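You operate a simulated robot arm through the tools that you are given. There is no shell and no other tool. Be economical: measure what you need, move in short steps, check, and stop when the job is done.

Carry out the task below with a simulated robot arm. There is one attempt and no reset: what you move stays moved.

Task
Light the table flood lamp at 30 W and aim it at the green square.
Fine: turn the red clamp knob to FREE to tilt it and back to HOLD.

Only the result counts: the job must be done as asked and must still hold three seconds after the hand-in. Knocking over, shifting, dropping, spilling or breaking anything else fails it.

Robot
A 6-joint arm with a two-finger parallel gripper, fixed in place. Base frame: the origin is at the foot of the arm, x ahead of it, y to its left, z up. Units: m, rad, N and s.
With the tool pointing down near the work surface it reaches from about 0.34 to 0.82 m from the base axis. Its first joint turns from -2.897 to 2.897 rad. Payload 3.91 kg.
Tool frame: the origin (TCP) lies between the finger pads and is the grasp point; the fingertips stand 0.03 m ahead of it; z points along the fingers, y is the line along which they close. Largest opening 0.11 m; finger width 0.02, thickness 0.01; the body of the gripper, 0.048 by 0.112 m, starts 0.055 m behind the TCP.
Orientation is that of the tool frame in the base frame, as [roll, pitch, yaw] about the fixed x, y, z axes, in that order (R = Rz(yaw) Ry(pitch) Rx(roll)). With the fingers straight down and closing along the base's y, the tool's x points along the base's -x, its y along +y and its z along -z.

Tools
- The arm moves only by the tool move_arm. Its argument "steps" is one flat list of numbers, 6 for each row, row after row: the shift along the tool's x, y, z in units of 25 mm (1.0 is 25 mm), then the turn, a rotation vector about the tool's x, y, z in units of 8 degrees (1.0 is 8 degrees). In form: [tx, ty, tz, rx, ry, rz, tx, ty, tz, rx, ry, rz, ...]. A call has 1 to 10 rows; each row shifts and turns the commanded pose from where the row before left it, along the tool's axes as they then stand. "gripper" is the finger opening in m, from 0 to 0.11, set as the call begins (left out, the last holds). A call with a number of a shift or a turn outside -1 to 1 is refused whole. Rows are played at 5 a second. More than 0.05 m and 0.15 rad between two rows, or a gripper value outside its range, and nothing of the call is played. Where a pose cannot be reached the arm comes as near as it can. A force on the tool above 40 N (or 10 N above the force at the start of the call, whichever is more), or a blocked arm, ends the call early, and 0.2 s more pass. The fingers move at their own pace (about 0.045 m/s each) and stop on an object; they squeeze with about 31 N. The grip force told is the motor's: it shows also when the fingers shut on nothing. Time passes only in rows, and 0.2 s behind the last, so rows that do not move let the fingers close. The reply holds the time, the measured pose of the TCP, the force on the tool along the base axes, the opening and the grip force, in the units named above and with some noise.
- Cameras (640 x 400 px; columns grow to the right, rows downward): "scene" is fixed at [0.0467, -0.4991, 1.4958]; the picture's right is [0.90, -0.43, 0.00], its down [-0.18, -0.37, -0.91] and it looks along [0.40, 0.82, -0.41] (base axes); focal length 362 px, centre (320, 200). "wrist" rides on the gripper at [-0.036, 0, -0.057] in the tool frame; the picture's right is [0.00, -1.00, 0.00], its down [0.97, 0.00, -0.24] and it looks along [0.24, 0.00, 0.97] (tool axes); focal length 218 px, centre (320, 200). There is no depth. A picture from a camera that has moved, and an enlarged one, comes with that camera's place and axes in the base frame and with its lens.
- get_image(camera): a new picture of that camera. The clock stands still meanwhile.
- lift_body(by): slides the trunk up (or, below 0, down) by that many m; the arm rides with it, the base frame stays. It gives what a move gives, with no picture.
- close_up(camera, box): a new picture of the part [left, top, right, bottom] of that camera's present view, enlarged. The clock stands still meanwhile.
- sign_off(): hands the job in; it is judged then, once.

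Go step by step. Nothing tells you positions but the pictures and the camera data: compare them with the known pose of the tool, close in by small moves and look again before you grip or let go. The budget is 120 turns and 84 pictures, counting those below and the enlarged ones. Unless the task says otherwise, let go and move clear before handing in, and close with one line.

The tools are called after "Call:" as a command line: name --argument value ..., lists and objects as JSON in quotes. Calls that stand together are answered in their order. move_arm: Moves the arm, as the interface text tells. Its arguments: {"type":"object","properties":{"steps":{"type":"array"},"gripper":{"type":"number"}},"required":["steps"]} The other tools are called the same way: lift_body (by) slides the trunk up or down; get_image (camera) takes a picture; close_up (camera, box) takes an enlarged picture of a part of a camera's view; sign_off () hands the job in.

At the start:

```text
time: 0.0
tool_pos: [0.3023, 0.4062, 1.2128]
orientation: [3.141, -0.001, 3.14]
ft_force: [0.5, 0.0, -0.4]
width: 0.11
grip_force: 0.0
trunk travel left (down, up): [-0.575, 0.035]
```

scene: 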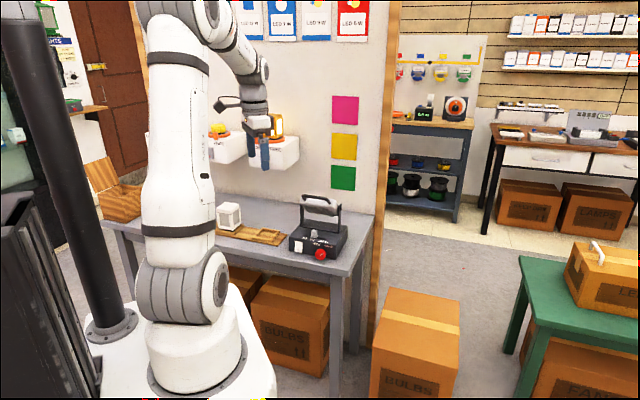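
wrist: 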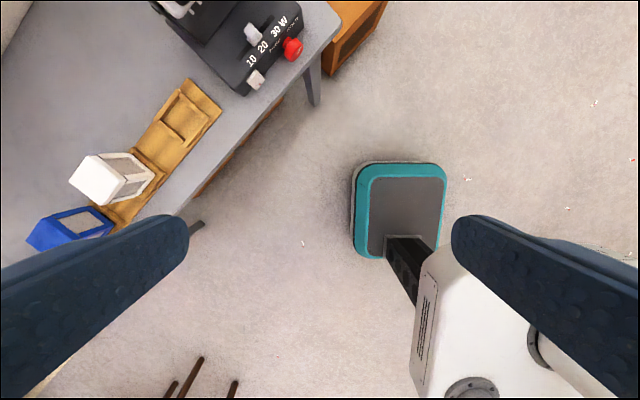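

I see a flood lamp on the table with a base box carrying knobs (10/20/30 W dial, red clamp knob), and a green square on the wall. I'll look closer at the lamp and surroundings.

Call:
close_up --camera "scene" --box '[200, 170, 380, 280]'

Call:
close_up --camera "wrist" --box '[150, 0, 340, 110]'

Call:
close_up --camera "scene" --box '[190, 60, 390, 200]'

```text
3.56 times, centred on (290, 225) of scene
camera zoom: at [0.0467, -0.4991, 1.4958], right [0.9, -0.43, 0.0], down [-0.18, -0.37, -0.91], along [0.4, 0.82, -0.41], focal length 1287 px, centre (427, 111)
```

zoom: 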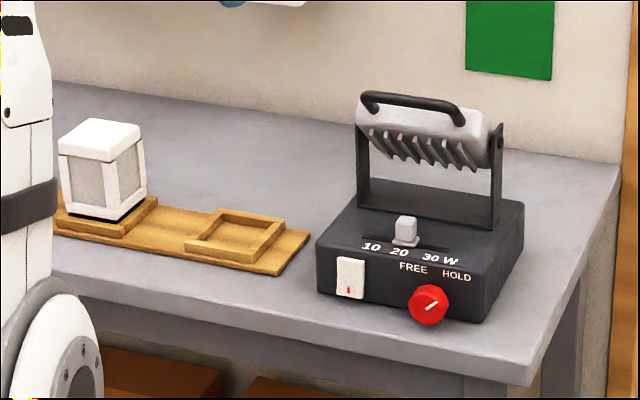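

```text
3.37 times, centred on (245, 55) of wrist
camera zoom: at [0.3388, 0.4072, 1.2717], right [0.0, -1.0, 0.0], down [-0.97, 0.0, 0.24], along [-0.24, 0.0, -0.97], focal length 735 px, centre (573, 688)
```

zoom: 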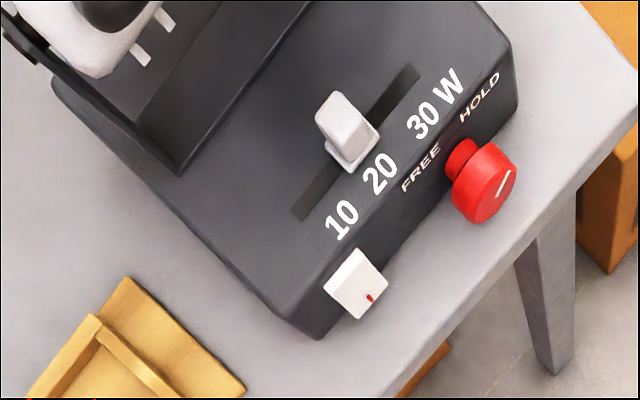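

```text
2.86 times, centred on (290, 130) of scene
camera zoom: at [0.0467, -0.4991, 1.4958], right [0.9, -0.43, 0.0], down [-0.18, -0.37, -0.91], along [0.4, 0.82, -0.41], focal length 1034 px, centre (406, 400)
```

zoom: 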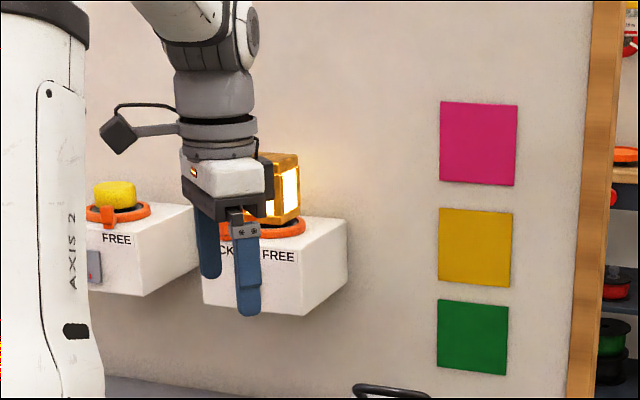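

The knob sits at about (0.512, 0.456, 0.813) and the slider top at about (0.52, 0.52, 0.862). The box front faces back toward the robot. I'll yaw the tool to line up with the lamp and look.

Call:
move_arm --steps '[0, 0, 0, 0, 0, -1, 0, 0, 0, 0, 0, -1, 0, 0, 0, 0, 0, -1, 0, 0, 0, 0, 0, -1, 0, 0, 0, 0, 0, -1, 0, 0, 0, 0, 0, -1, 0, 0, 0, 0, 0, 0]'

Call:
get_image --camera "wrist"

```text
time: 1.6
tool_pos: [0.303, 0.4061, 1.214]
orientation: [3.142, -0.001, -2.304]
ft_force: [0.1, -0.6, 0.5]
width: 0.1101
grip_force: 0.0
trunk travel left (down, up): [-0.575, 0.035]
```

```text
78 pictures are left
camera wrist: at [0.3265, 0.4341, 1.2719], right [0.74, -0.67, 0.0], down [-0.65, -0.72, 0.24], along [-0.16, -0.18, -0.97], focal length 218 px, centre (320, 200)
```

wrist: 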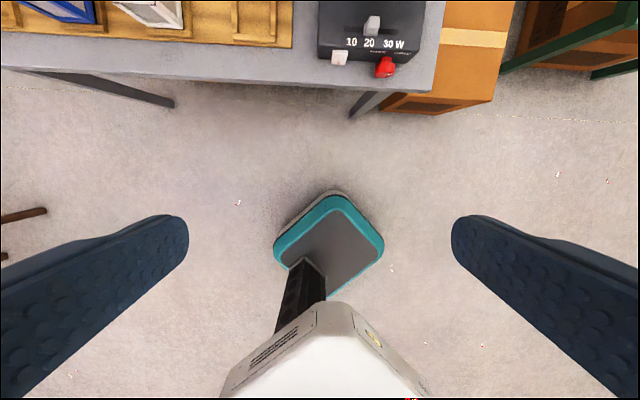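

The table edge direction puts the lamp's heading at about 45°. I'll correct the yaw, descend toward a standoff, then pitch the tool to see the panel.

Call:
move_arm --steps '[0, 0, 0, 0, 0, 0.375, -0.41, -0.324, 0.95, 0, 0, 0, -0.41, -0.324, 0.95, 0, 0, 0, -0.41, -0.324, 0.95, 0, 0, 0, -0.41, -0.324, 0.95, 0, 0, 0, -0.41, -0.324, 0.95, 0, 0, 0, -0.41, -0.324, 0.95, 0, 0, 0, -0.41, -0.324, 0.95, 0, 0, 0, -0.41, -0.324, 0.95, 0, 0, 0, 0, 0, 0, 0, 0, 0]'

Call:
move_arm --steps '[0, 0, 0, 0, -1, 0, 0, 0, 0, 0, -1, 0, 0, 0, 0, 0, -1, 0, 0, 0, 0, 0, -1, 0, 0, 0, 0, 0, -1, 0, 0, 0, 0, 0, -0.625, 0, 0, 0, 0, 0, 0, 0]'

Call:
get_image --camera "wrist"

```text
time: 3.8
tool_pos: [0.4073, 0.4185, 1.024]
orientation: [3.141, -0.001, -2.356]
ft_force: [-0.1, -0.4, 0.9]
width: 0.1099
grip_force: 0.0
trunk travel left (down, up): [-0.575, 0.035]
```

```text
time: 5.4
tool_pos: [0.3887, 0.4307, 1.0198]
orientation: [3.043, 0.606, -2.362]
ft_force: [0.0, -0.4, 0.2]
width: 0.1102
grip_force: 0.1
out of reach, approached as far as the arm can: row 4, 5, 6
trunk travel left (down, up): [-0.575, 0.035]
```

```text
77 pictures are left
camera wrist: at [0.3906, 0.4254, 1.0879], right [0.74, -0.67, -0.08], down [-0.65, -0.67, -0.36], along [0.18, 0.32, -0.93], focal length 218 px, centre (320, 200)
```

wrist: 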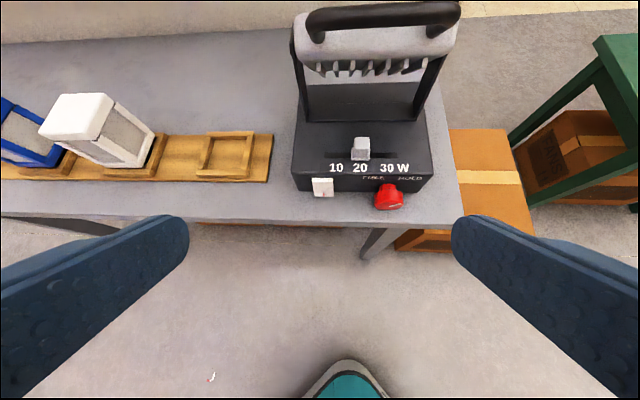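

The pitch ran out of reach because the arm is mounted high. I'll lower the trunk, which keeps the tool clear of the table edge, then re-raise the arm and continue the pitch.

Call:
lift_body --by -0.15

```text
time: 7.2
tool_pos: [0.3884, 0.4312, 0.869]
orientation: [3.044, 0.606, -2.362]
ft_force: [-0.5, 0.4, 0.0]
width: 0.11
grip_force: 0.1
trunk travel left (down, up): [-0.425, 0.185]
```

Call:
move_arm --steps '[-0.43, 0, -0.614, 0, 0, 0, -0.43, 0, -0.614, 0, 0, 0, -0.43, 0, -0.614, 0, 0, 0, -0.43, 0, -0.614, 0, 0, 0, -0.43, 0, -0.614, 0, 0, 0, -0.43, 0, -0.614, 0, 0, 0, 0, 0, 0, 0, 0, 0]'

Call:
lift_body --by -0.2

```text
time: 8.8
tool_pos: [0.3904, 0.4297, 0.9461]
orientation: [3.045, 0.606, -2.362]
ft_force: [1.5, 0.4, 0.0]
width: 0.1103
grip_force: 0.1
out of reach, approached as far as the arm can: row 2, 3, 4, 5
trunk travel left (down, up): [-0.425, 0.185]
```

```text
time: 10.9
tool_pos: [0.3906, 0.4297, 0.746]
orientation: [3.044, 0.606, -2.363]
ft_force: [0.3, 0.4, -0.2]
width: 0.1099
grip_force: 0.1
trunk travel left (down, up): [-0.225, 0.385]
```

Call:
get_image --camera "scene"

Call:
get_image --camera "wrist"

```text
76 pictures are left
```

scene: 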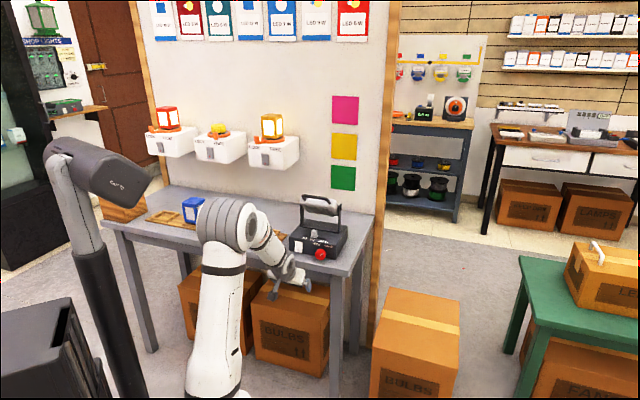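

```text
75 pictures are left
camera wrist: at [0.3925, 0.4242, 0.8146], right [0.74, -0.67, -0.08], down [-0.65, -0.67, -0.36], along [0.18, 0.32, -0.93], focal length 218 px, centre (320, 200)
```

wrist: 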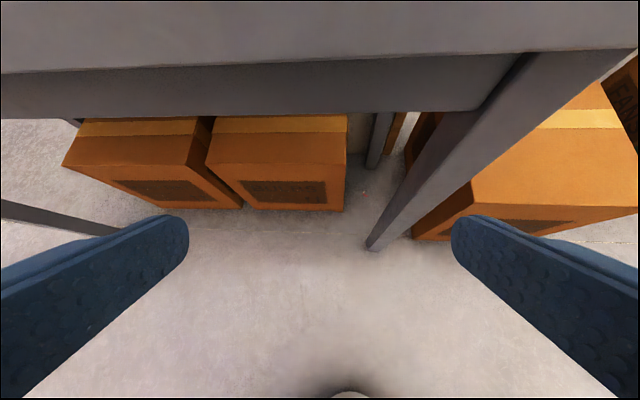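

The arm is folded near its limit in this configuration. I'll bring the trunk back up and work with the shoulder high and the wrist bent, testing pitch at a lower tool height.

Call:
lift_body --by 0.33

Call:
move_arm --steps '[0.43, 0, 0.614, 0, 0, 0, 0.43, 0, 0.614, 0, 0, 0, 0.43, 0, 0.614, 0, 0, 0, 0.43, 0, 0.614, 0, 0, 0, 0.43, 0, 0.614, 0, 0, 0, 0.43, 0, 0.614, 0, 0, 0, 0.43, 0, 0.614, 0, 0, 0, 0.43, 0, 0.614, 0, 0, 0, 0, 0, 0, 0, 0, 0]'

Call:
move_arm --steps '[0, 0, 0, 0, -1, 0, 0, 0, 0, 0, -1, 0, 0, 0, 0, 0, -1, 0, 0, 0, 0, 0, 0, 0]'

Call:
get_image --camera "scene"

```text
time: 14.2
tool_pos: [0.3915, 0.4293, 1.0746]
orientation: [3.044, 0.606, -2.361]
ft_force: [1.0, -0.1, -0.8]
width: 0.1101
grip_force: 0.0
trunk travel left (down, up): [-0.555, 0.055]
```

```text
time: 16.2
tool_pos: [0.3809, 0.4377, 0.9666]
orientation: [3.045, 0.606, -2.362]
ft_force: [-0.3, -0.5, -0.9]
width: 0.1101
grip_force: 0.1
out of reach, approached as far as the arm can: row 2, 3, 4, 5
trunk travel left (down, up): [-0.555, 0.055]
```

```text
time: 17.2
tool_pos: [0.3795, 0.4381, 0.9667]
orientation: [2.986, 1.021, -2.438]
ft_force: [-0.2, -0.3, 0.6]
width: 0.1097
grip_force: 0.1
trunk travel left (down, up): [-0.555, 0.055]
```

```text
74 pictures are left
```

scene: 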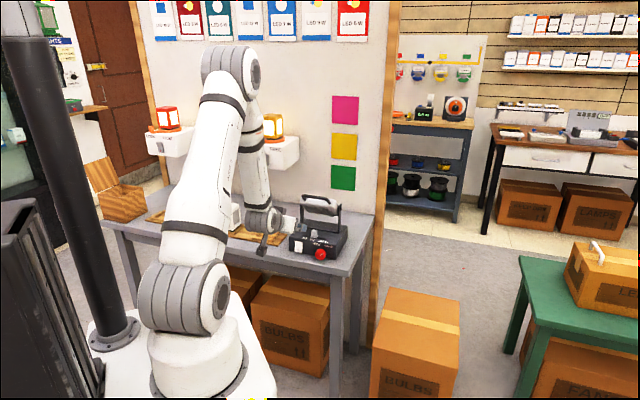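

The arm passed a wrist singularity and pitches freely now. I'll correct the small roll and heading errors and look through the wrist camera.

Call:
move_arm --steps '[0, 0, 0, 0.61, -0.06, -0.31, 0, 0, 0, 0, 0, 0]'

Call:
get_image --camera "wrist"

```text
time: 17.8
tool_pos: [0.3798, 0.4379, 0.9673]
orientation: [-3.14, 1.033, -2.354]
ft_force: [0.8, 0.6, -0.5]
width: 0.1101
grip_force: 0.1
trunk travel left (down, up): [-0.555, 0.055]
```

```text
73 pictures are left
camera wrist: at [0.3583, 0.4175, 1.0284], right [0.71, -0.71, 0.0], down [-0.5, -0.5, -0.71], along [0.5, 0.5, -0.7], focal length 218 px, centre (320, 200)
```

wrist: 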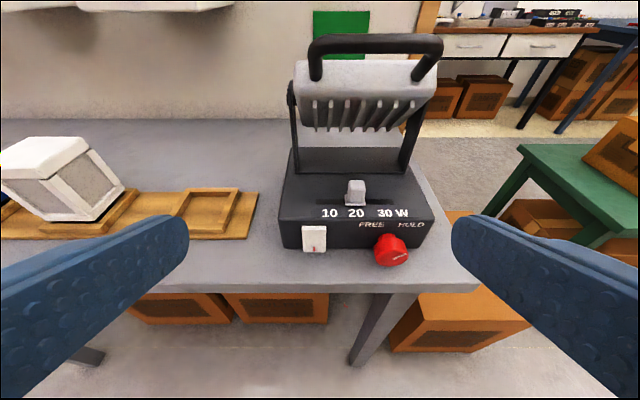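

Call:
close_up --camera "wrist" --box '[260, 120, 460, 280]'

```text
2.50 times, centred on (360, 200) of wrist
camera zoom: at [0.3583, 0.4175, 1.0284], right [0.71, -0.71, 0.0], down [-0.5, -0.5, -0.71], along [0.5, 0.5, -0.7], focal length 546 px, centre (220, 200)
```

zoom: 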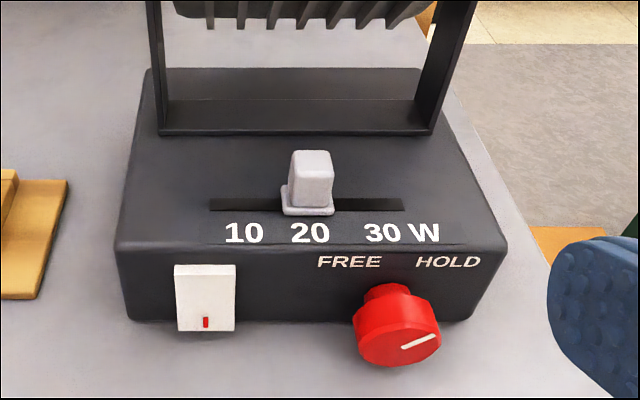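

The slider is at 20 (centre of its slot), with its cap spanning z ≈ 0.84–0.87. I'll approach it with fingers straddling it and stop about 5 cm short to check.

Call:
move_arm --steps '[0.096, -0.274, 0.793, 0, 0, 0, 0.096, -0.274, 0.793, 0, 0, 0, 0.096, -0.274, 0.793, 0, 0, 0, 0.096, -0.274, 0.793, 0, 0, 0, 0.096, -0.274, 0.793, 0, 0, 0, 0.096, -0.274, 0.793, 0, 0, 0, 0, 0, 0, 0, 0, 0]' --gripper 0.06

Call:
get_image --camera "wrist"

Call:
close_up --camera "scene" --box '[240, 180, 360, 270]'

```text
time: 19.4
tool_pos: [0.4761, 0.4768, 0.8919]
orientation: [3.141, 1.034, -2.356]
ft_force: [-0.1, -0.5, 0.6]
width: 0.0598
grip_force: 0.2
trunk travel left (down, up): [-0.555, 0.055]
```

```text
71 pictures are left
camera wrist: at [0.4546, 0.4553, 0.9538], right [0.71, -0.71, 0.0], down [-0.5, -0.5, -0.71], along [0.5, 0.5, -0.7], focal length 218 px, centre (320, 200)
```

wrist: 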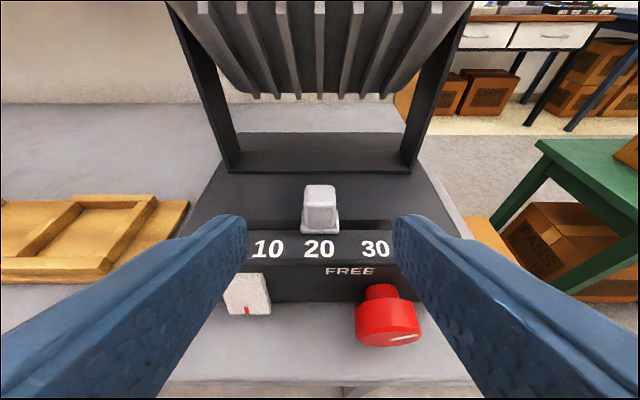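

```text
4.44 times, centred on (300, 225) of scene
camera zoom: at [0.0467, -0.4991, 1.4958], right [0.9, -0.43, 0.0], down [-0.18, -0.37, -0.91], along [0.4, 0.82, -0.41], focal length 1609 px, centre (409, 89)
```

zoom: 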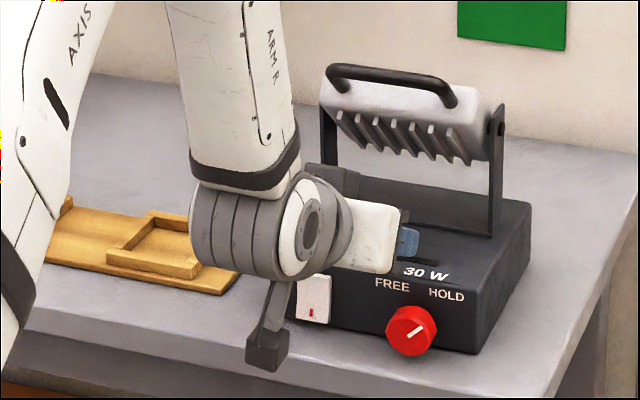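

Alignment is good; the slider centre is at about f = 0.74. I'll advance, then close on it.

Call:
move_arm --steps '[-0.073, 0, 0.747, 0, 0, 0, -0.073, 0, 0.747, 0, 0, 0, -0.073, 0, 0.747, 0, 0, 0, 0, 0, 0, 0, 0, 0]'

Call:
get_image --camera "wrist"

```text
time: 20.4
tool_pos: [0.5125, 0.5106, 0.8676]
orientation: [-3.141, 1.032, -2.357]
ft_force: [-0.1, -0.4, -0.2]
width: 0.06
grip_force: 0.0
trunk travel left (down, up): [-0.555, 0.055]
```

```text
69 pictures are left
camera wrist: at [0.491, 0.4905, 0.93], right [0.71, -0.71, 0.0], down [-0.5, -0.5, -0.71], along [0.5, 0.5, -0.7], focal length 218 px, centre (320, 200)
```

wrist: 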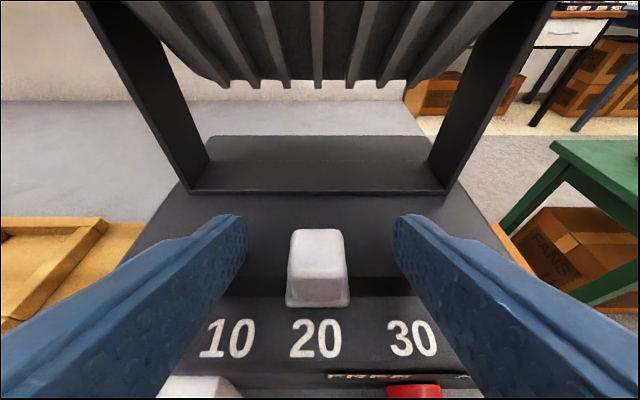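

The slider is between the fingers. Closing.

Call:
move_arm --steps '[0, 0, 0, 0, 0, 0, 0, 0, 0, 0, 0, 0, 0, 0, 0, 0, 0, 0, 0, 0, 0, 0, 0, 0]' --gripper 0.01

Call:
move_arm --steps '[0, -0.3, 0, 0, 0, 0, 0, -0.3, 0, 0, 0, 0, 0, -0.3, 0, 0, 0, 0, 0, 0, 0, 0, 0, 0]'

Call:
get_image --camera "wrist"

```text
time: 21.4
tool_pos: [0.5123, 0.512, 0.8689]
orientation: [3.14, 1.034, -2.356]
ft_force: [-0.2, 0.8, -0.4]
width: 0.0237
grip_force: 44.9
trunk travel left (down, up): [-0.555, 0.055]
```

```text
time: 22.4
tool_pos: [0.5284, 0.4955, 0.8682]
orientation: [-3.141, 1.032, -2.356]
ft_force: [3.8, 2.2, -1.0]
width: 0.0237
grip_force: 44.6
trunk travel left (down, up): [-0.555, 0.055]
```

```text
68 pictures are left
camera wrist: at [0.5068, 0.4745, 0.9302], right [0.71, -0.71, 0.0], down [-0.5, -0.5, -0.71], along [0.5, 0.5, -0.7], focal length 218 px, centre (320, 200)
```

wrist: 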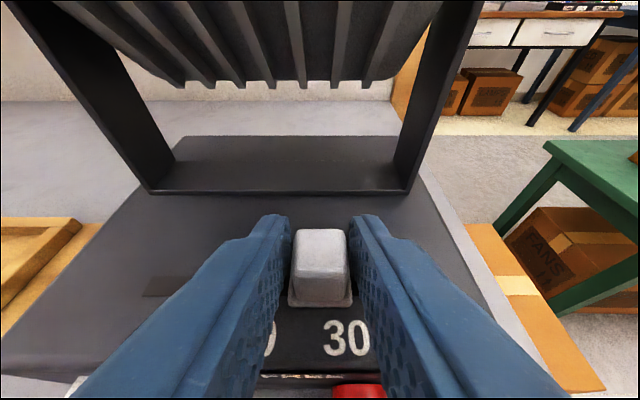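

Call:
move_arm --steps '[0, -0.2, 0, 0, 0, 0, 0, -0.16, 0, 0, 0, 0, 0, 0, 0, 0, 0, 0]'

Call:
get_image --camera "wrist"

```text
time: 23.2
tool_pos: [0.5341, 0.4916, 0.8688]
orientation: [-3.14, 1.03, -2.351]
ft_force: [-7.3, 7.4, -2.7]
width: 0.0236
grip_force: 45.7
trunk travel left (down, up): [-0.555, 0.055]
```

```text
67 pictures are left
camera wrist: at [0.5117, 0.4699, 0.9302], right [0.71, -0.71, 0.0], down [-0.5, -0.5, -0.71], along [0.5, 0.5, -0.7], focal length 218 px, centre (320, 200)
```

wrist: 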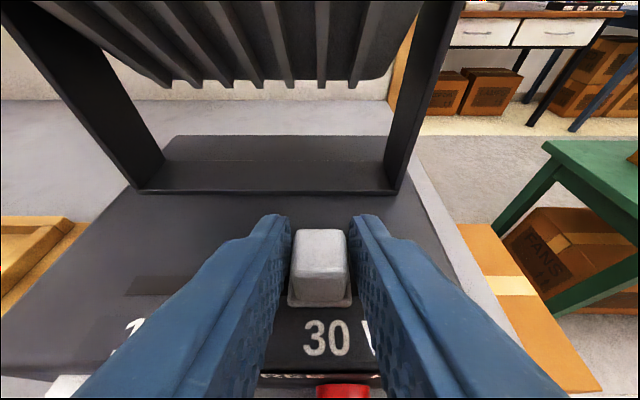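

The slider has reached its end stop at 30 with a reaction force. Releasing and backing off to verify.

Call:
move_arm --steps '[0, 0, 0, 0, 0, 0, 0, 0, 0, 0, 0, 0, 0, 0, -0.8, 0, 0, 0, 0, 0, -0.8, 0, 0, 0, 0, 0, -0.8, 0, 0, 0, 0, 0, -0.8, 0, 0, 0, 0, 0, -0.8, 0, 0, 0, 0, 0, 0, 0, 0, 0]' --gripper 0.06

Call:
get_image --camera "wrist"

```text
time: 25.0
tool_pos: [0.4759, 0.4284, 0.9219]
orientation: [-3.141, 1.031, -2.356]
ft_force: [0.7, 0.3, 0.2]
width: 0.0603
grip_force: 0.2
trunk travel left (down, up): [-0.555, 0.055]
```

```text
66 pictures are left
camera wrist: at [0.453, 0.4073, 0.9821], right [0.71, -0.71, 0.0], down [-0.5, -0.5, -0.71], along [0.5, 0.5, -0.7], focal length 218 px, centre (320, 200)
```

wrist: 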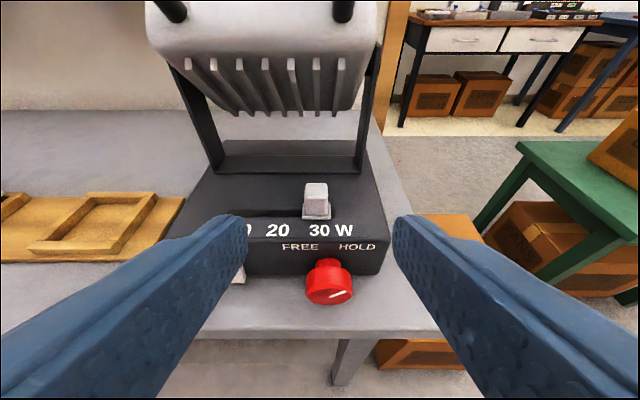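

The slider is verified at 30. Next I'll back off, drop and level the tool to see the front panel head-on.

Call:
move_arm --steps '[0.88, 0.267, -0.174, 0, 0, 0, 0.88, 0.267, -0.174, 0, 0, 0, 0.88, 0.267, -0.174, 0, 0, 0, 0.88, 0.267, -0.174, 0, 0, 0, 0.88, 0.267, -0.174, 0, 0, 0, 0.88, 0.267, -0.174, 0, 0, 0, 0, 0, 0, 0, 0, 0]'

Call:
move_arm --steps '[0, 0, 0, 0, -1, 0, 0, 0, 0, 0, -1, 0, 0, 0, 0, 0, -1, 0, 0, 0, 0, 0, -0.87, 0, 0, 0, 0, 0, 0, 0]'

Call:
get_image --camera "wrist"

```text
time: 26.6
tool_pos: [0.3827, 0.3933, 0.8193]
orientation: [-3.141, 1.032, -2.356]
ft_force: [0.2, -0.5, 0.1]
width: 0.0603
grip_force: 0.1
trunk travel left (down, up): [-0.555, 0.055]
```

```text
time: 27.8
tool_pos: [0.3815, 0.3945, 0.8204]
orientation: [0.033, 1.567, 0.82]
ft_force: [-0.6, 0.2, -0.8]
width: 0.0601
grip_force: 0.2
trunk travel left (down, up): [-0.555, 0.055]
```

```text
65 pictures are left
camera wrist: at [0.3411, 0.3535, 0.8579], right [0.71, -0.71, 0.0], down [-0.17, -0.17, -0.97], along [0.69, 0.69, -0.24], focal length 218 px, centre (320, 200)
```

wrist: 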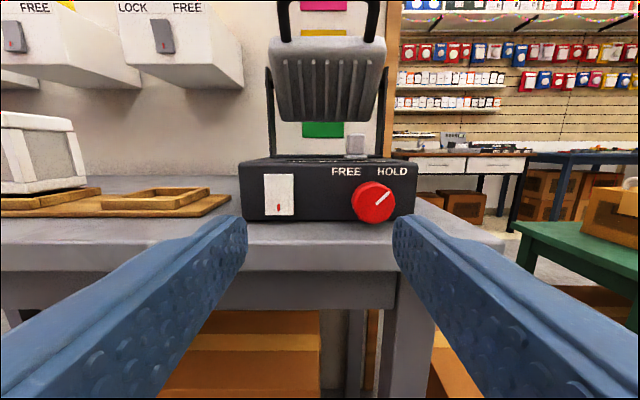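

Call:
close_up --camera "wrist" --box '[230, 150, 430, 250]'

Call:
close_up --camera "scene" --box '[270, 180, 370, 270]'

```text
3.20 times, centred on (330, 200) of wrist
camera zoom: at [0.3411, 0.3535, 0.8579], right [0.71, -0.71, 0.0], down [-0.17, -0.17, -0.97], along [0.69, 0.69, -0.24], focal length 698 px, centre (288, 200)
```

zoom: 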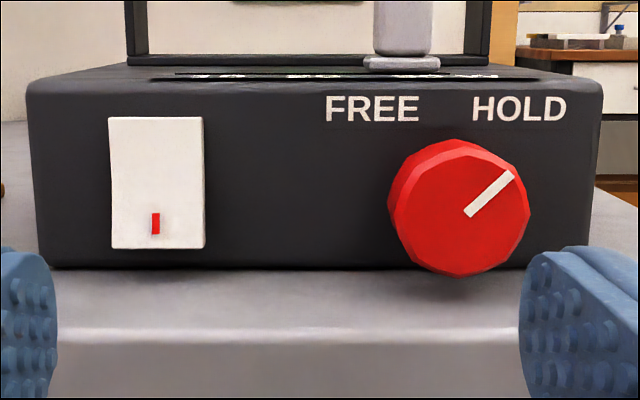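

```text
4.44 times, centred on (320, 225) of scene
camera zoom: at [0.0467, -0.4991, 1.4958], right [0.9, -0.43, 0.0], down [-0.18, -0.37, -0.91], along [0.4, 0.82, -0.41], focal length 1609 px, centre (320, 89)
```

zoom: 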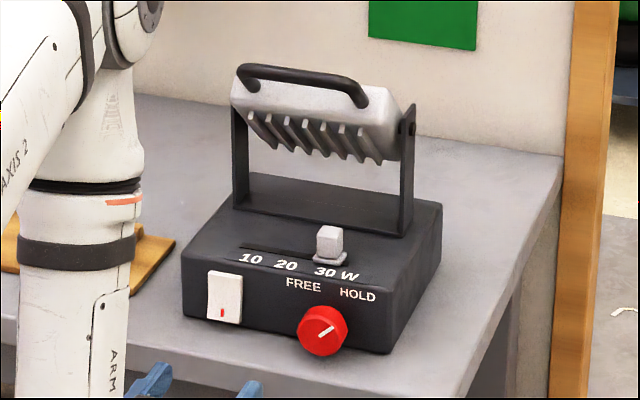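

The rocker's bottom half, which carries the red mark, sticks out, so the lamp is off. I'll close the fingers, line up with the lower half of the rocker and move near it.

Call:
move_arm --steps '[0.22, 0.4, 0.2, 0, 0, 0, 0.22, 0.4, 0.8, 0, 0, 0, 0.22, 0.4, 0.8, 0, 0, 0, 0.22, 0.4, 0.8, 0, 0, 0, 0, 0, 0.6, 0, 0, 0, 0, 0, 0, 0, 0, 0]' --gripper 0.0

Call:
get_image --camera "wrist"

Call:
close_up --camera "scene" --box '[240, 190, 360, 280]'

```text
time: 29.2
tool_pos: [0.411, 0.4777, 0.7987]
orientation: [-0.038, 1.57, 0.749]
ft_force: [0.0, 0.4, -0.2]
width: 0.0
grip_force: 30.8
trunk travel left (down, up): [-0.555, 0.055]
```

```text
62 pictures are left
camera wrist: at [0.3706, 0.438, 0.8368], right [0.71, -0.71, 0.0], down [-0.17, -0.17, -0.97], along [0.69, 0.69, -0.24], focal length 218 px, centre (320, 200)
```

wrist: 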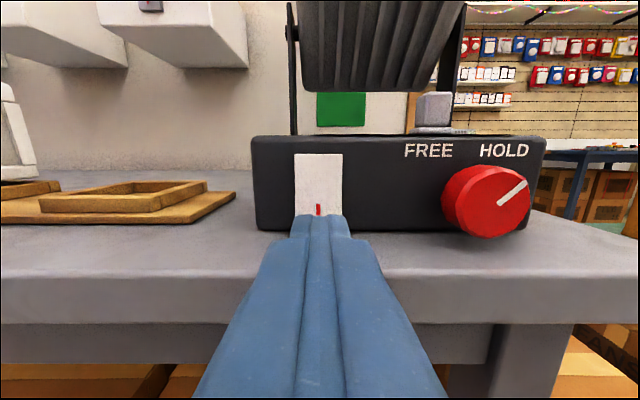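

```text
4.44 times, centred on (300, 235) of scene
camera zoom: at [0.0467, -0.4991, 1.4958], right [0.9, -0.43, 0.0], down [-0.18, -0.37, -0.91], along [0.4, 0.82, -0.41], focal length 1609 px, centre (409, 44)
```

zoom: 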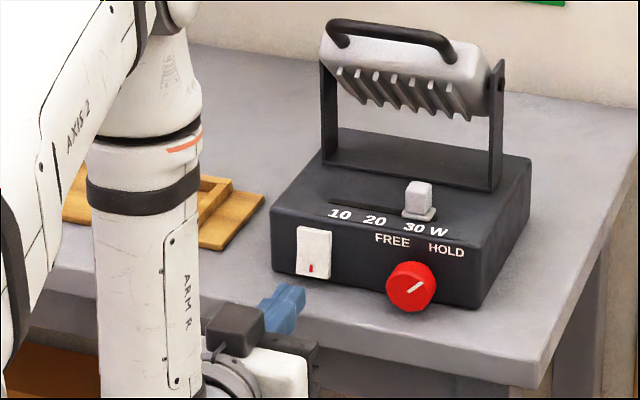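

Aligned with the rocker's lower half. Advancing to press.

Call:
move_arm --steps '[0, 0, 0.6, 0, 0, 0, 0, 0, 0.6, 0, 0, 0, 0, 0, 0.3, 0, 0, 0, 0, 0, 0.2, 0, 0, 0, 0, 0, 0, 0, 0, 0]'

Call:
get_image --camera "wrist"

```text
time: 30.4
tool_pos: [0.4386, 0.5049, 0.7985]
orientation: [-2.947, 1.565, -2.162]
ft_force: [-11.4, -11.0, 3.1]
width: 0.0
grip_force: 31.3
trunk travel left (down, up): [-0.555, 0.055]
stopped in row 5: the force on the tool passed its limit (the readings are from after the stop); the commanded pose is now the measured one
```

```text
60 pictures are left
camera wrist: at [0.3973, 0.4654, 0.8351], right [0.71, -0.71, 0.0], down [-0.17, -0.17, -0.97], along [0.69, 0.68, -0.25], focal length 218 px, centre (320, 200)
```

wrist: 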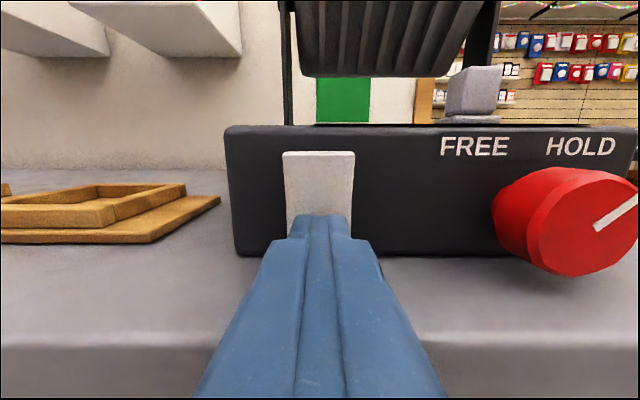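

The press reached the force limit and the rocker appears flipped. Backing off to check for light.

Call:
move_arm --steps '[0, 0, -0.6, 0, 0, 0, 0, 0, -0.8, 0, 0, 0, 0, 0, -0.8, 0, 0, 0, 0, 0, -0.8, 0, 0, 0, 0, 0, 0, 0, 0, 0]'

Call:
get_image --camera "wrist"

Call:
get_image --camera "scene"

```text
time: 31.6
tool_pos: [0.3863, 0.4517, 0.7974]
orientation: [-2.972, 1.564, -2.186]
ft_force: [-0.1, -0.4, 0.4]
width: 0.0
grip_force: 30.6
trunk travel left (down, up): [-0.555, 0.055]
```

```text
59 pictures are left
camera wrist: at [0.3462, 0.4122, 0.8358], right [0.71, -0.71, 0.0], down [-0.17, -0.17, -0.97], along [0.69, 0.68, -0.25], focal length 218 px, centre (320, 200)
```

wrist: 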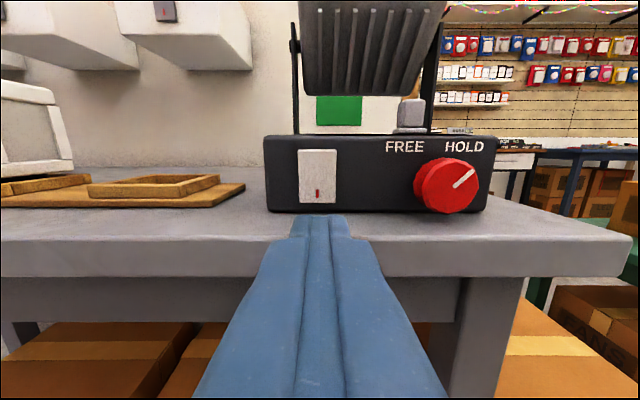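

```text
58 pictures are left
```

scene: 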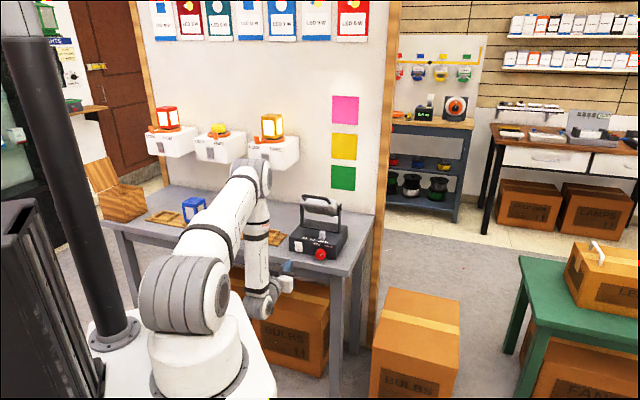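

Call:
close_up --camera "scene" --box '[270, 60, 400, 270]'

Call:
close_up --camera "wrist" --box '[250, 120, 500, 230]'

```text
1.90 times, centred on (335, 165) of scene
camera zoom: at [0.0467, -0.4991, 1.4958], right [0.9, -0.43, 0.0], down [-0.18, -0.37, -0.91], along [0.4, 0.82, -0.41], focal length 689 px, centre (291, 267)
```

zoom: 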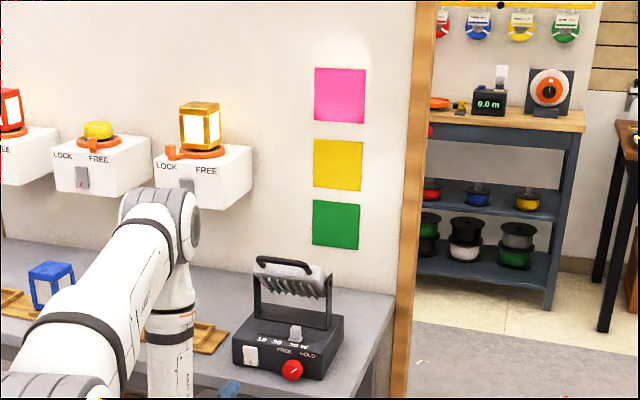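

```text
2.56 times, centred on (375, 175) of wrist
camera zoom: at [0.3462, 0.4122, 0.8358], right [0.71, -0.71, 0.0], down [-0.17, -0.17, -0.97], along [0.69, 0.68, -0.25], focal length 559 px, centre (179, 264)
```

zoom: 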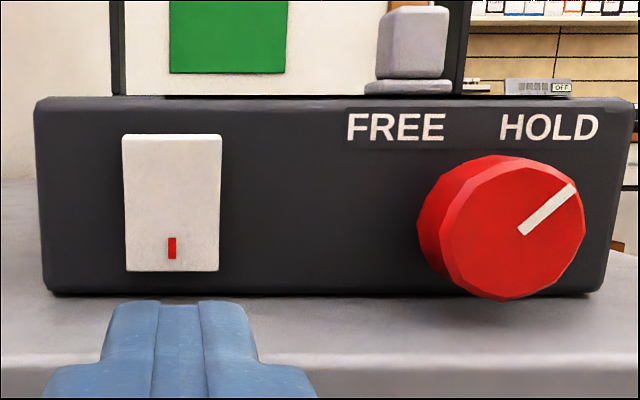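

The lamp is lit; the beam now falls above the magenta square. Next I'll line up with the red knob (r≈0.039, z≈0.809) and roll the fingers +45° so one grasp can turn it −90° to FREE.

Call:
move_arm --steps '[-0.12, -0.85, 0, 0, 0, 0, -0.12, -0.85, 0, 0, 0, 0, -0.12, -0.85, 0, 0, 0, 0, -0.12, -0.85, 0, 0, 0, 0, 0, 0, 0, 0, 0, 0]' --gripper 0.05

Call:
close_up --camera "wrist" --box '[200, 100, 440, 250]'

```text
time: 32.8
tool_pos: [0.4483, 0.3925, 0.8102]
orientation: [-3.028, 1.566, -2.244]
ft_force: [-0.4, -0.2, -0.2]
width: 0.0499
grip_force: 0.1
trunk travel left (down, up): [-0.555, 0.055]
```

```text
2.67 times, centred on (320, 175) of wrist
camera zoom: at [0.4061, 0.3534, 0.8473], right [0.71, -0.71, 0.0], down [-0.17, -0.17, -0.97], along [0.69, 0.69, -0.25], focal length 582 px, centre (320, 267)
```

zoom: 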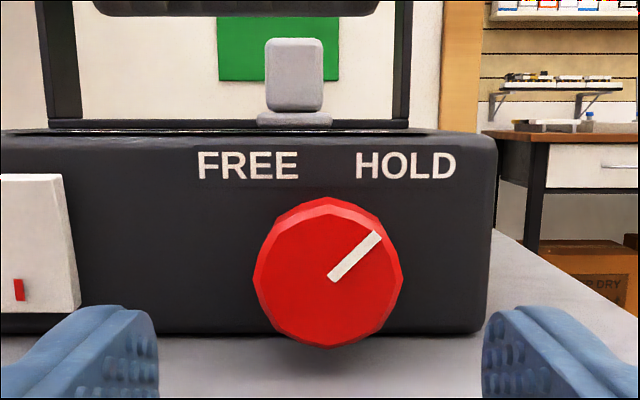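

Centred on the knob. Rolling +45°, then advancing.

Call:
move_arm --steps '[0, 0, 0, 0, 0, 1, 0, 0, 0, 0, 0, 1, 0, 0, 0, 0, 0, 1, 0, 0, 0, 0, 0, 1, 0, 0, 0, 0, 0, 1, 0, 0, 0, 0, 0, 0.6, 0, 0, 0, 0, 0, 0]' --gripper 0.05

Call:
get_image --camera "wrist"

```text
time: 34.4
tool_pos: [0.4472, 0.3945, 0.8095]
orientation: [1.579, 0.788, 2.36]
ft_force: [0.0, -1.2, 0.5]
width: 0.0501
grip_force: 0.1
trunk travel left (down, up): [-0.555, 0.055]
```

```text
54 pictures are left
camera wrist: at [0.4239, 0.3355, 0.8371], right [0.5, -0.5, -0.71], down [-0.66, 0.31, -0.69], along [0.57, 0.81, -0.18], focal length 218 px, centre (320, 200)
```

wrist: 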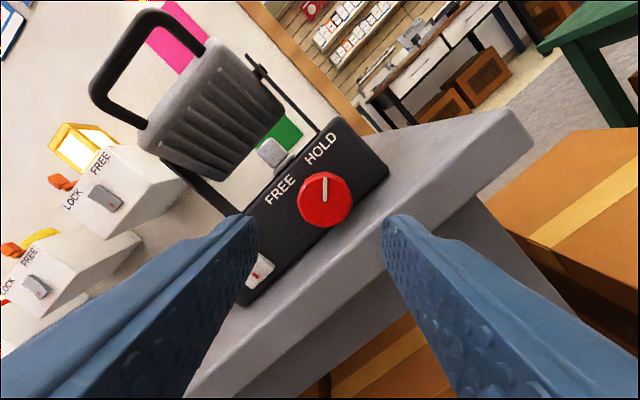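

Call:
move_arm --steps '[-0.057, -0.057, 0, 0, 0, 0, 0, 0, 0.7, 0, 0, 0, 0, 0, 0.7, 0, 0, 0, 0, 0, 0, 0, 0, 0]' --gripper 0.048

Call:
get_image --camera "wrist"

Call:
close_up --camera "scene" --box '[270, 200, 370, 280]'

```text
time: 35.4
tool_pos: [0.4739, 0.4177, 0.8105]
orientation: [1.578, 0.79, 2.363]
ft_force: [0.6, -0.3, -0.5]
width: 0.0479
grip_force: 0.1
trunk travel left (down, up): [-0.555, 0.055]
```

```text
53 pictures are left
camera wrist: at [0.451, 0.3596, 0.8373], right [0.5, -0.51, -0.7], down [-0.66, 0.31, -0.69], along [0.57, 0.81, -0.18], focal length 218 px, centre (320, 200)
```

wrist: 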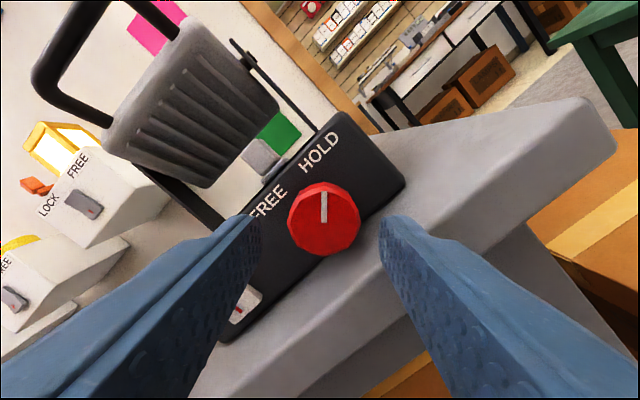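

```text
5.00 times, centred on (320, 240) of scene
camera zoom: at [0.0467, -0.4991, 1.4958], right [0.9, -0.43, 0.0], down [-0.18, -0.37, -0.91], along [0.4, 0.82, -0.41], focal length 1810 px, centre (320, 0)
```

zoom: 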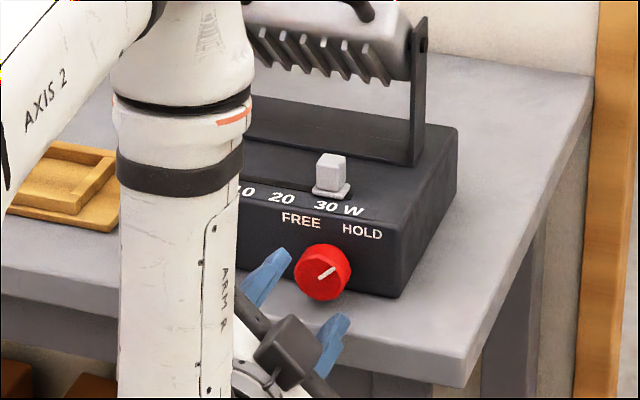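

Aligned. Advancing the last ~36 mm.

Call:
move_arm --steps '[0, 0, 0.5, 0, 0, 0, 0, 0, 0.5, 0, 0, 0, 0, 0, 0.45, 0, 0, 0, 0, 0, 0, 0, 0, 0]'

Call:
get_image --camera "wrist"

Call:
close_up --camera "scene" --box '[270, 200, 370, 280]'

```text
time: 35.8
tool_pos: [0.4752, 0.4165, 0.8088]
orientation: [1.59, 0.79, 2.368]
ft_force: [-16.7, -18.0, 13.7]
width: 0.0439
grip_force: 0.1
trunk travel left (down, up): [-0.555, 0.055]
stopped in row 1: the force on the tool passed its limit (the readings are from after the stop); the commanded pose is now the measured one
```

```text
51 pictures are left
camera wrist: at [0.4523, 0.3595, 0.8364], right [0.49, -0.51, -0.7], down [-0.66, 0.31, -0.69], along [0.57, 0.8, -0.19], focal length 218 px, centre (320, 200)
```

wrist: 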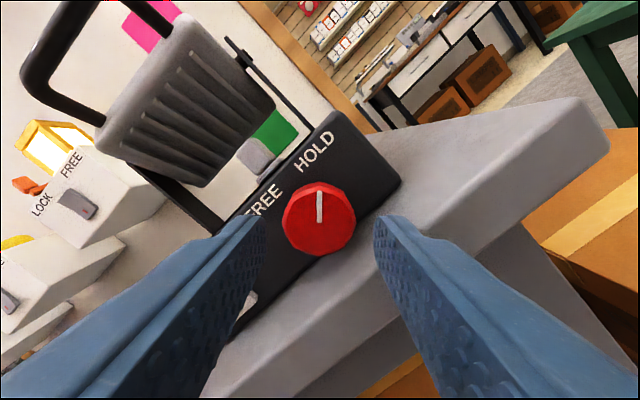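

```text
5.00 times, centred on (320, 240) of scene
camera zoom: at [0.0467, -0.4991, 1.4958], right [0.9, -0.43, 0.0], down [-0.18, -0.37, -0.91], along [0.4, 0.82, -0.41], focal length 1810 px, centre (320, 0)
```

zoom: 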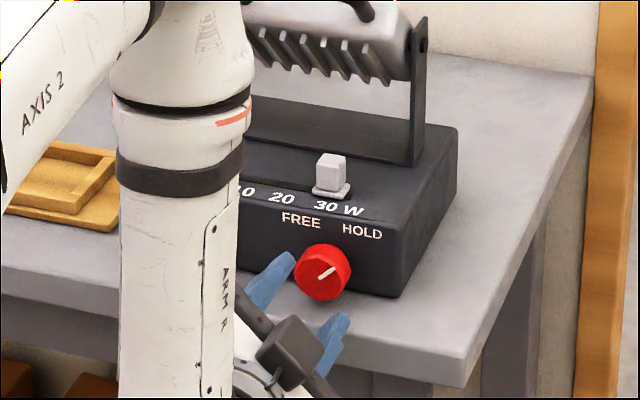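

The lower finger touched the table edge. I'll back off, reduce the roll to about +25°, and turn the knob in two shorter bites.

Call:
move_arm --steps '[0, 0, -0.8, 0, 0, 0, 0, 0, 0, 0, 0, -1, 0, 0, 0, 0, 0, -1, 0, 0, 0, 0, 0, -0.6, 0, 0, 0, 0, 0, 0]' --gripper 0.05

Call:
get_image --camera "wrist"

```text
time: 37.0
tool_pos: [0.4632, 0.4054, 0.8067]
orientation: [1.615, 1.154, 2.394]
ft_force: [0.2, -0.1, -0.2]
width: 0.0499
grip_force: 0.2
trunk travel left (down, up): [-0.555, 0.055]
```

```text
49 pictures are left
camera wrist: at [0.4327, 0.3561, 0.8424], right [0.64, -0.65, -0.4], down [-0.46, 0.1, -0.88], along [0.62, 0.75, -0.24], focal length 218 px, centre (320, 200)
```

wrist: 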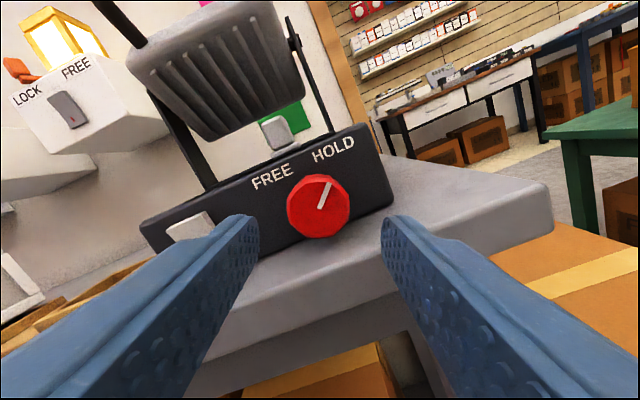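

Call:
move_arm --steps '[-0.096, 0.104, 0, -0.05, -0.114, 0, 0, 0, 0.6, 0, 0, 0, 0, 0, 0.6, 0, 0, 0, 0, 0, 0.5, 0, 0, 0, 0, 0, 0.45, 0, 0, 0, 0, 0, 0, 0, 0, 0]'

Call:
get_image --camera "wrist"

Call:
close_up --camera "scene" --box '[270, 200, 370, 280]'

```text
time: 38.4
tool_pos: [0.5003, 0.4462, 0.812]
orientation: [1.57, 1.153, 2.354]
ft_force: [0.6, 0.3, -0.2]
width: 0.0504
grip_force: 0.0
trunk travel left (down, up): [-0.555, 0.055]
```

```text
48 pictures are left
camera wrist: at [0.4693, 0.3957, 0.845], right [0.64, -0.65, -0.41], down [-0.45, 0.11, -0.89], along [0.62, 0.75, -0.22], focal length 218 px, centre (320, 200)
```

wrist: 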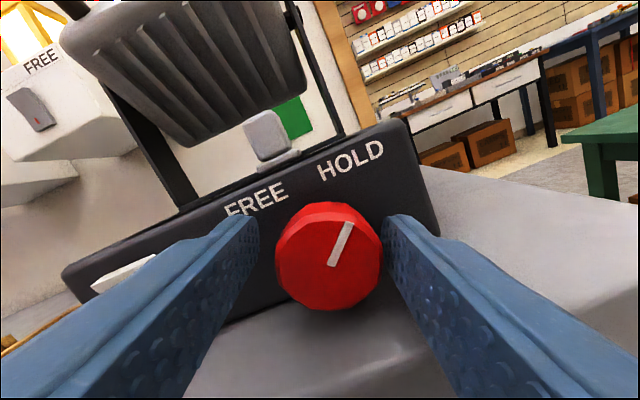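

```text
5.00 times, centred on (320, 240) of scene
camera zoom: at [0.0467, -0.4991, 1.4958], right [0.9, -0.43, 0.0], down [-0.18, -0.37, -0.91], along [0.4, 0.82, -0.41], focal length 1810 px, centre (320, 0)
```

zoom: 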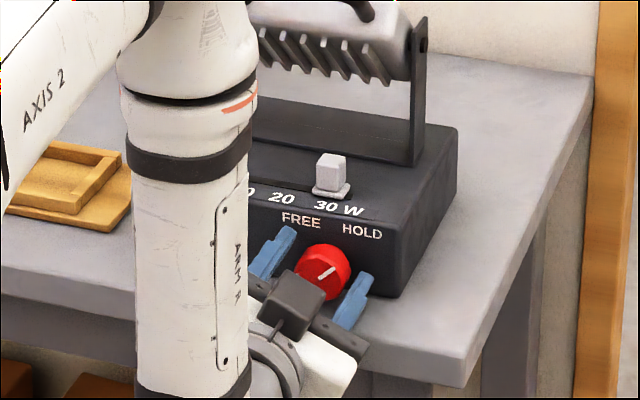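

Call:
move_arm --steps '[0.07, -0.085, 0, 0, 0, 0, 0, 0, 0, 0, 0, 0]'

Call:
move_arm --steps '[0, 0, 0, 0, 0, 0, 0, 0, 0, 0, 0, 0, 0, 0, 0, 0, 0, 0]' --gripper 0.02

Call:
move_arm --steps '[0, 0, 0, 0, 0, -0.5, 0, 0, 0, 0, 0, -0.5, 0, 0, 0, 0, 0, -0.5, 0, 0, 0, 0, 0, -0.5, 0, 0, 0, 0, 0, 0]'

Call:
get_image --camera "wrist"

```text
time: 39.0
tool_pos: [0.5009, 0.4435, 0.8081]
orientation: [1.569, 1.154, 2.351]
ft_force: [-1.0, -0.4, 0.7]
width: 0.05
grip_force: 0.0
trunk travel left (down, up): [-0.555, 0.055]
```

```text
time: 39.8
tool_pos: [0.5017, 0.4433, 0.8083]
orientation: [1.571, 1.153, 2.354]
ft_force: [3.0, -2.3, -2.8]
width: 0.035
grip_force: 45.2
trunk travel left (down, up): [-0.555, 0.055]
```

```text
time: 41.0
tool_pos: [0.5, 0.4438, 0.8079]
orientation: [1.566, 1.433, 2.349]
ft_force: [3.4, 3.9, 2.5]
width: 0.0347
grip_force: 44.9
trunk travel left (down, up): [-0.555, 0.055]
```

```text
46 pictures are left
camera wrist: at [0.4634, 0.4008, 0.8447], right [0.7, -0.7, -0.14], down [-0.26, -0.07, -0.96], along [0.66, 0.71, -0.24], focal length 218 px, centre (320, 200)
```

wrist: 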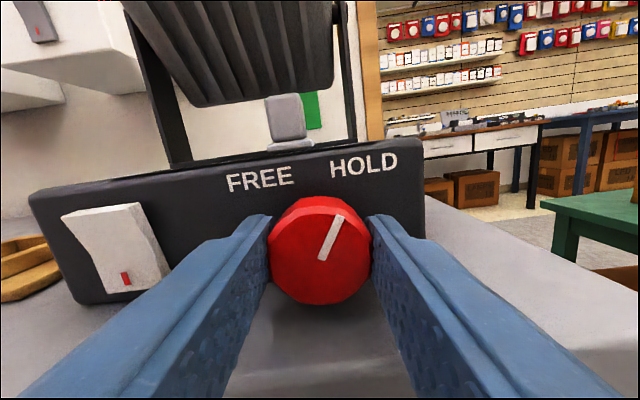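

The knob turns with the fingers. Continuing another 32°.

Call:
move_arm --steps '[0, 0, 0, 0, 0, -0.6, 0, 0, 0, 0, 0, -0.6, 0, 0, 0, 0, 0, -0.6, 0, 0, 0, 0, 0, -0.6, 0, 0, 0, 0, 0, -0.6, 0, 0, 0, 0, 0, -0.6, 0, 0, 0, 0, 0, -0.4, 0, 0, 0, 0, 0, 0]'

Call:
get_image --camera "wrist"

```text
time: 42.8
tool_pos: [0.5007, 0.4453, 0.8081]
orientation: [-1.571, 1.149, -0.787]
ft_force: [-0.7, 7.3, 5.9]
width: 0.0349
grip_force: 45.2
trunk travel left (down, up): [-0.555, 0.055]
```

```text
45 pictures are left
camera wrist: at [0.4492, 0.415, 0.8418], right [0.64, -0.65, 0.41], down [0.11, -0.45, -0.89], along [0.76, 0.62, -0.22], focal length 218 px, centre (320, 200)
```

wrist: 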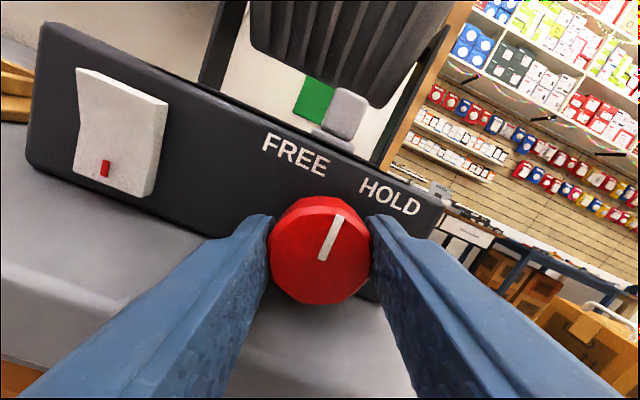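

Turned 48°; regrasping. Opening, rolling back +48°, and closing again.

Call:
move_arm --steps '[0, 0, 0, 0, 0, 0, 0, 0, 0, 0, 0, 0, 0, 0, 0, 0, 0, 1, 0, 0, 0, 0, 0, 1, 0, 0, 0, 0, 0, 1, 0, 0, 0, 0, 0, 1, 0, 0, 0, 0, 0, 1, 0, 0, 0, 0, 0, 1, 0, 0, 0, 0, 0, 0]' --gripper 0.05

Call:
get_image --camera "wrist"

```text
time: 44.8
tool_pos: [0.5008, 0.4438, 0.8075]
orientation: [1.57, 1.152, 2.355]
ft_force: [-0.1, 0.0, -0.2]
width: 0.0502
grip_force: 0.1
trunk travel left (down, up): [-0.555, 0.055]
```

```text
44 pictures are left
camera wrist: at [0.4703, 0.3935, 0.8419], right [0.64, -0.65, -0.41], down [-0.45, 0.11, -0.89], along [0.62, 0.75, -0.22], focal length 218 px, centre (320, 200)
```

wrist: 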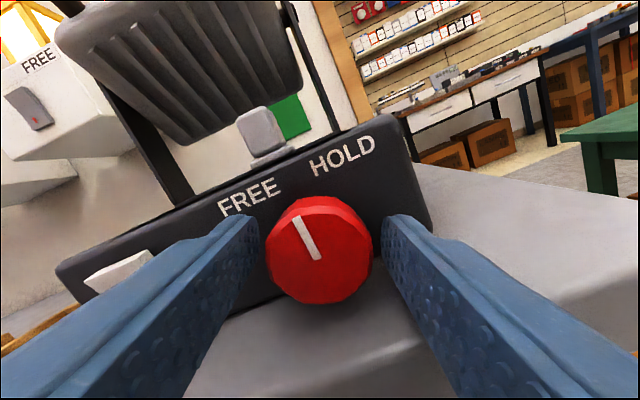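

The knob stayed up at mid-travel. Second bite now.

Call:
move_arm --steps '[0, 0, 0, 0, 0, 0, 0, 0, 0, 0, 0, 0, 0, 0, 0, 0, 0, -0.6, 0, 0, 0, 0, 0, -0.6, 0, 0, 0, 0, 0, -0.6, 0, 0, 0, 0, 0, -0.6, 0, 0, 0, 0, 0, -0.6, 0, 0, 0, 0, 0, -0.6, 0, 0, 0, 0, 0, -0.6, 0, 0, 0, 0, 0, 0]' --gripper 0.02

Call:
get_image --camera "wrist"

Call:
close_up --camera "scene" --box '[270, 60, 400, 270]'

```text
time: 47.0
tool_pos: [0.5009, 0.4439, 0.8076]
orientation: [-1.571, 1.4, -0.787]
ft_force: [-2.9, 1.4, 0.4]
width: 0.035
grip_force: 44.9
trunk travel left (down, up): [-0.555, 0.055]
```

```text
43 pictures are left
camera wrist: at [0.4553, 0.4087, 0.8448], right [0.7, -0.7, 0.17], down [-0.05, -0.29, -0.96], along [0.72, 0.66, -0.24], focal length 218 px, centre (320, 200)
```

wrist: 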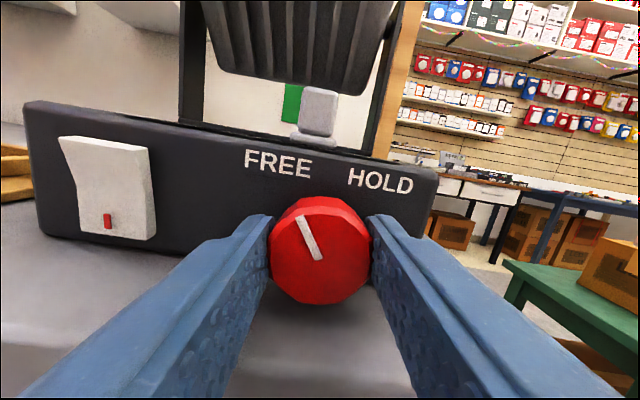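

```text
1.90 times, centred on (335, 165) of scene
camera zoom: at [0.0467, -0.4991, 1.4958], right [0.9, -0.43, 0.0], down [-0.18, -0.37, -0.91], along [0.4, 0.82, -0.41], focal length 689 px, centre (291, 267)
```

zoom: 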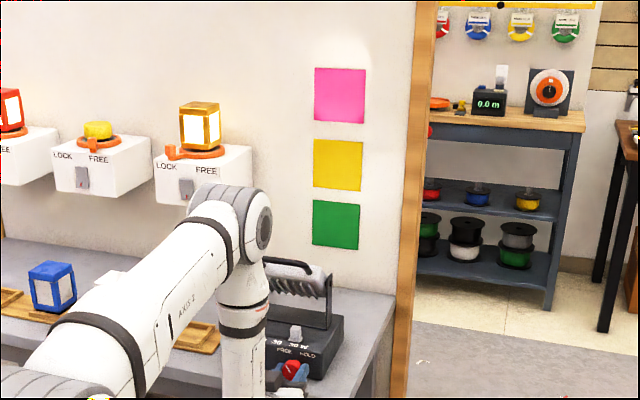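

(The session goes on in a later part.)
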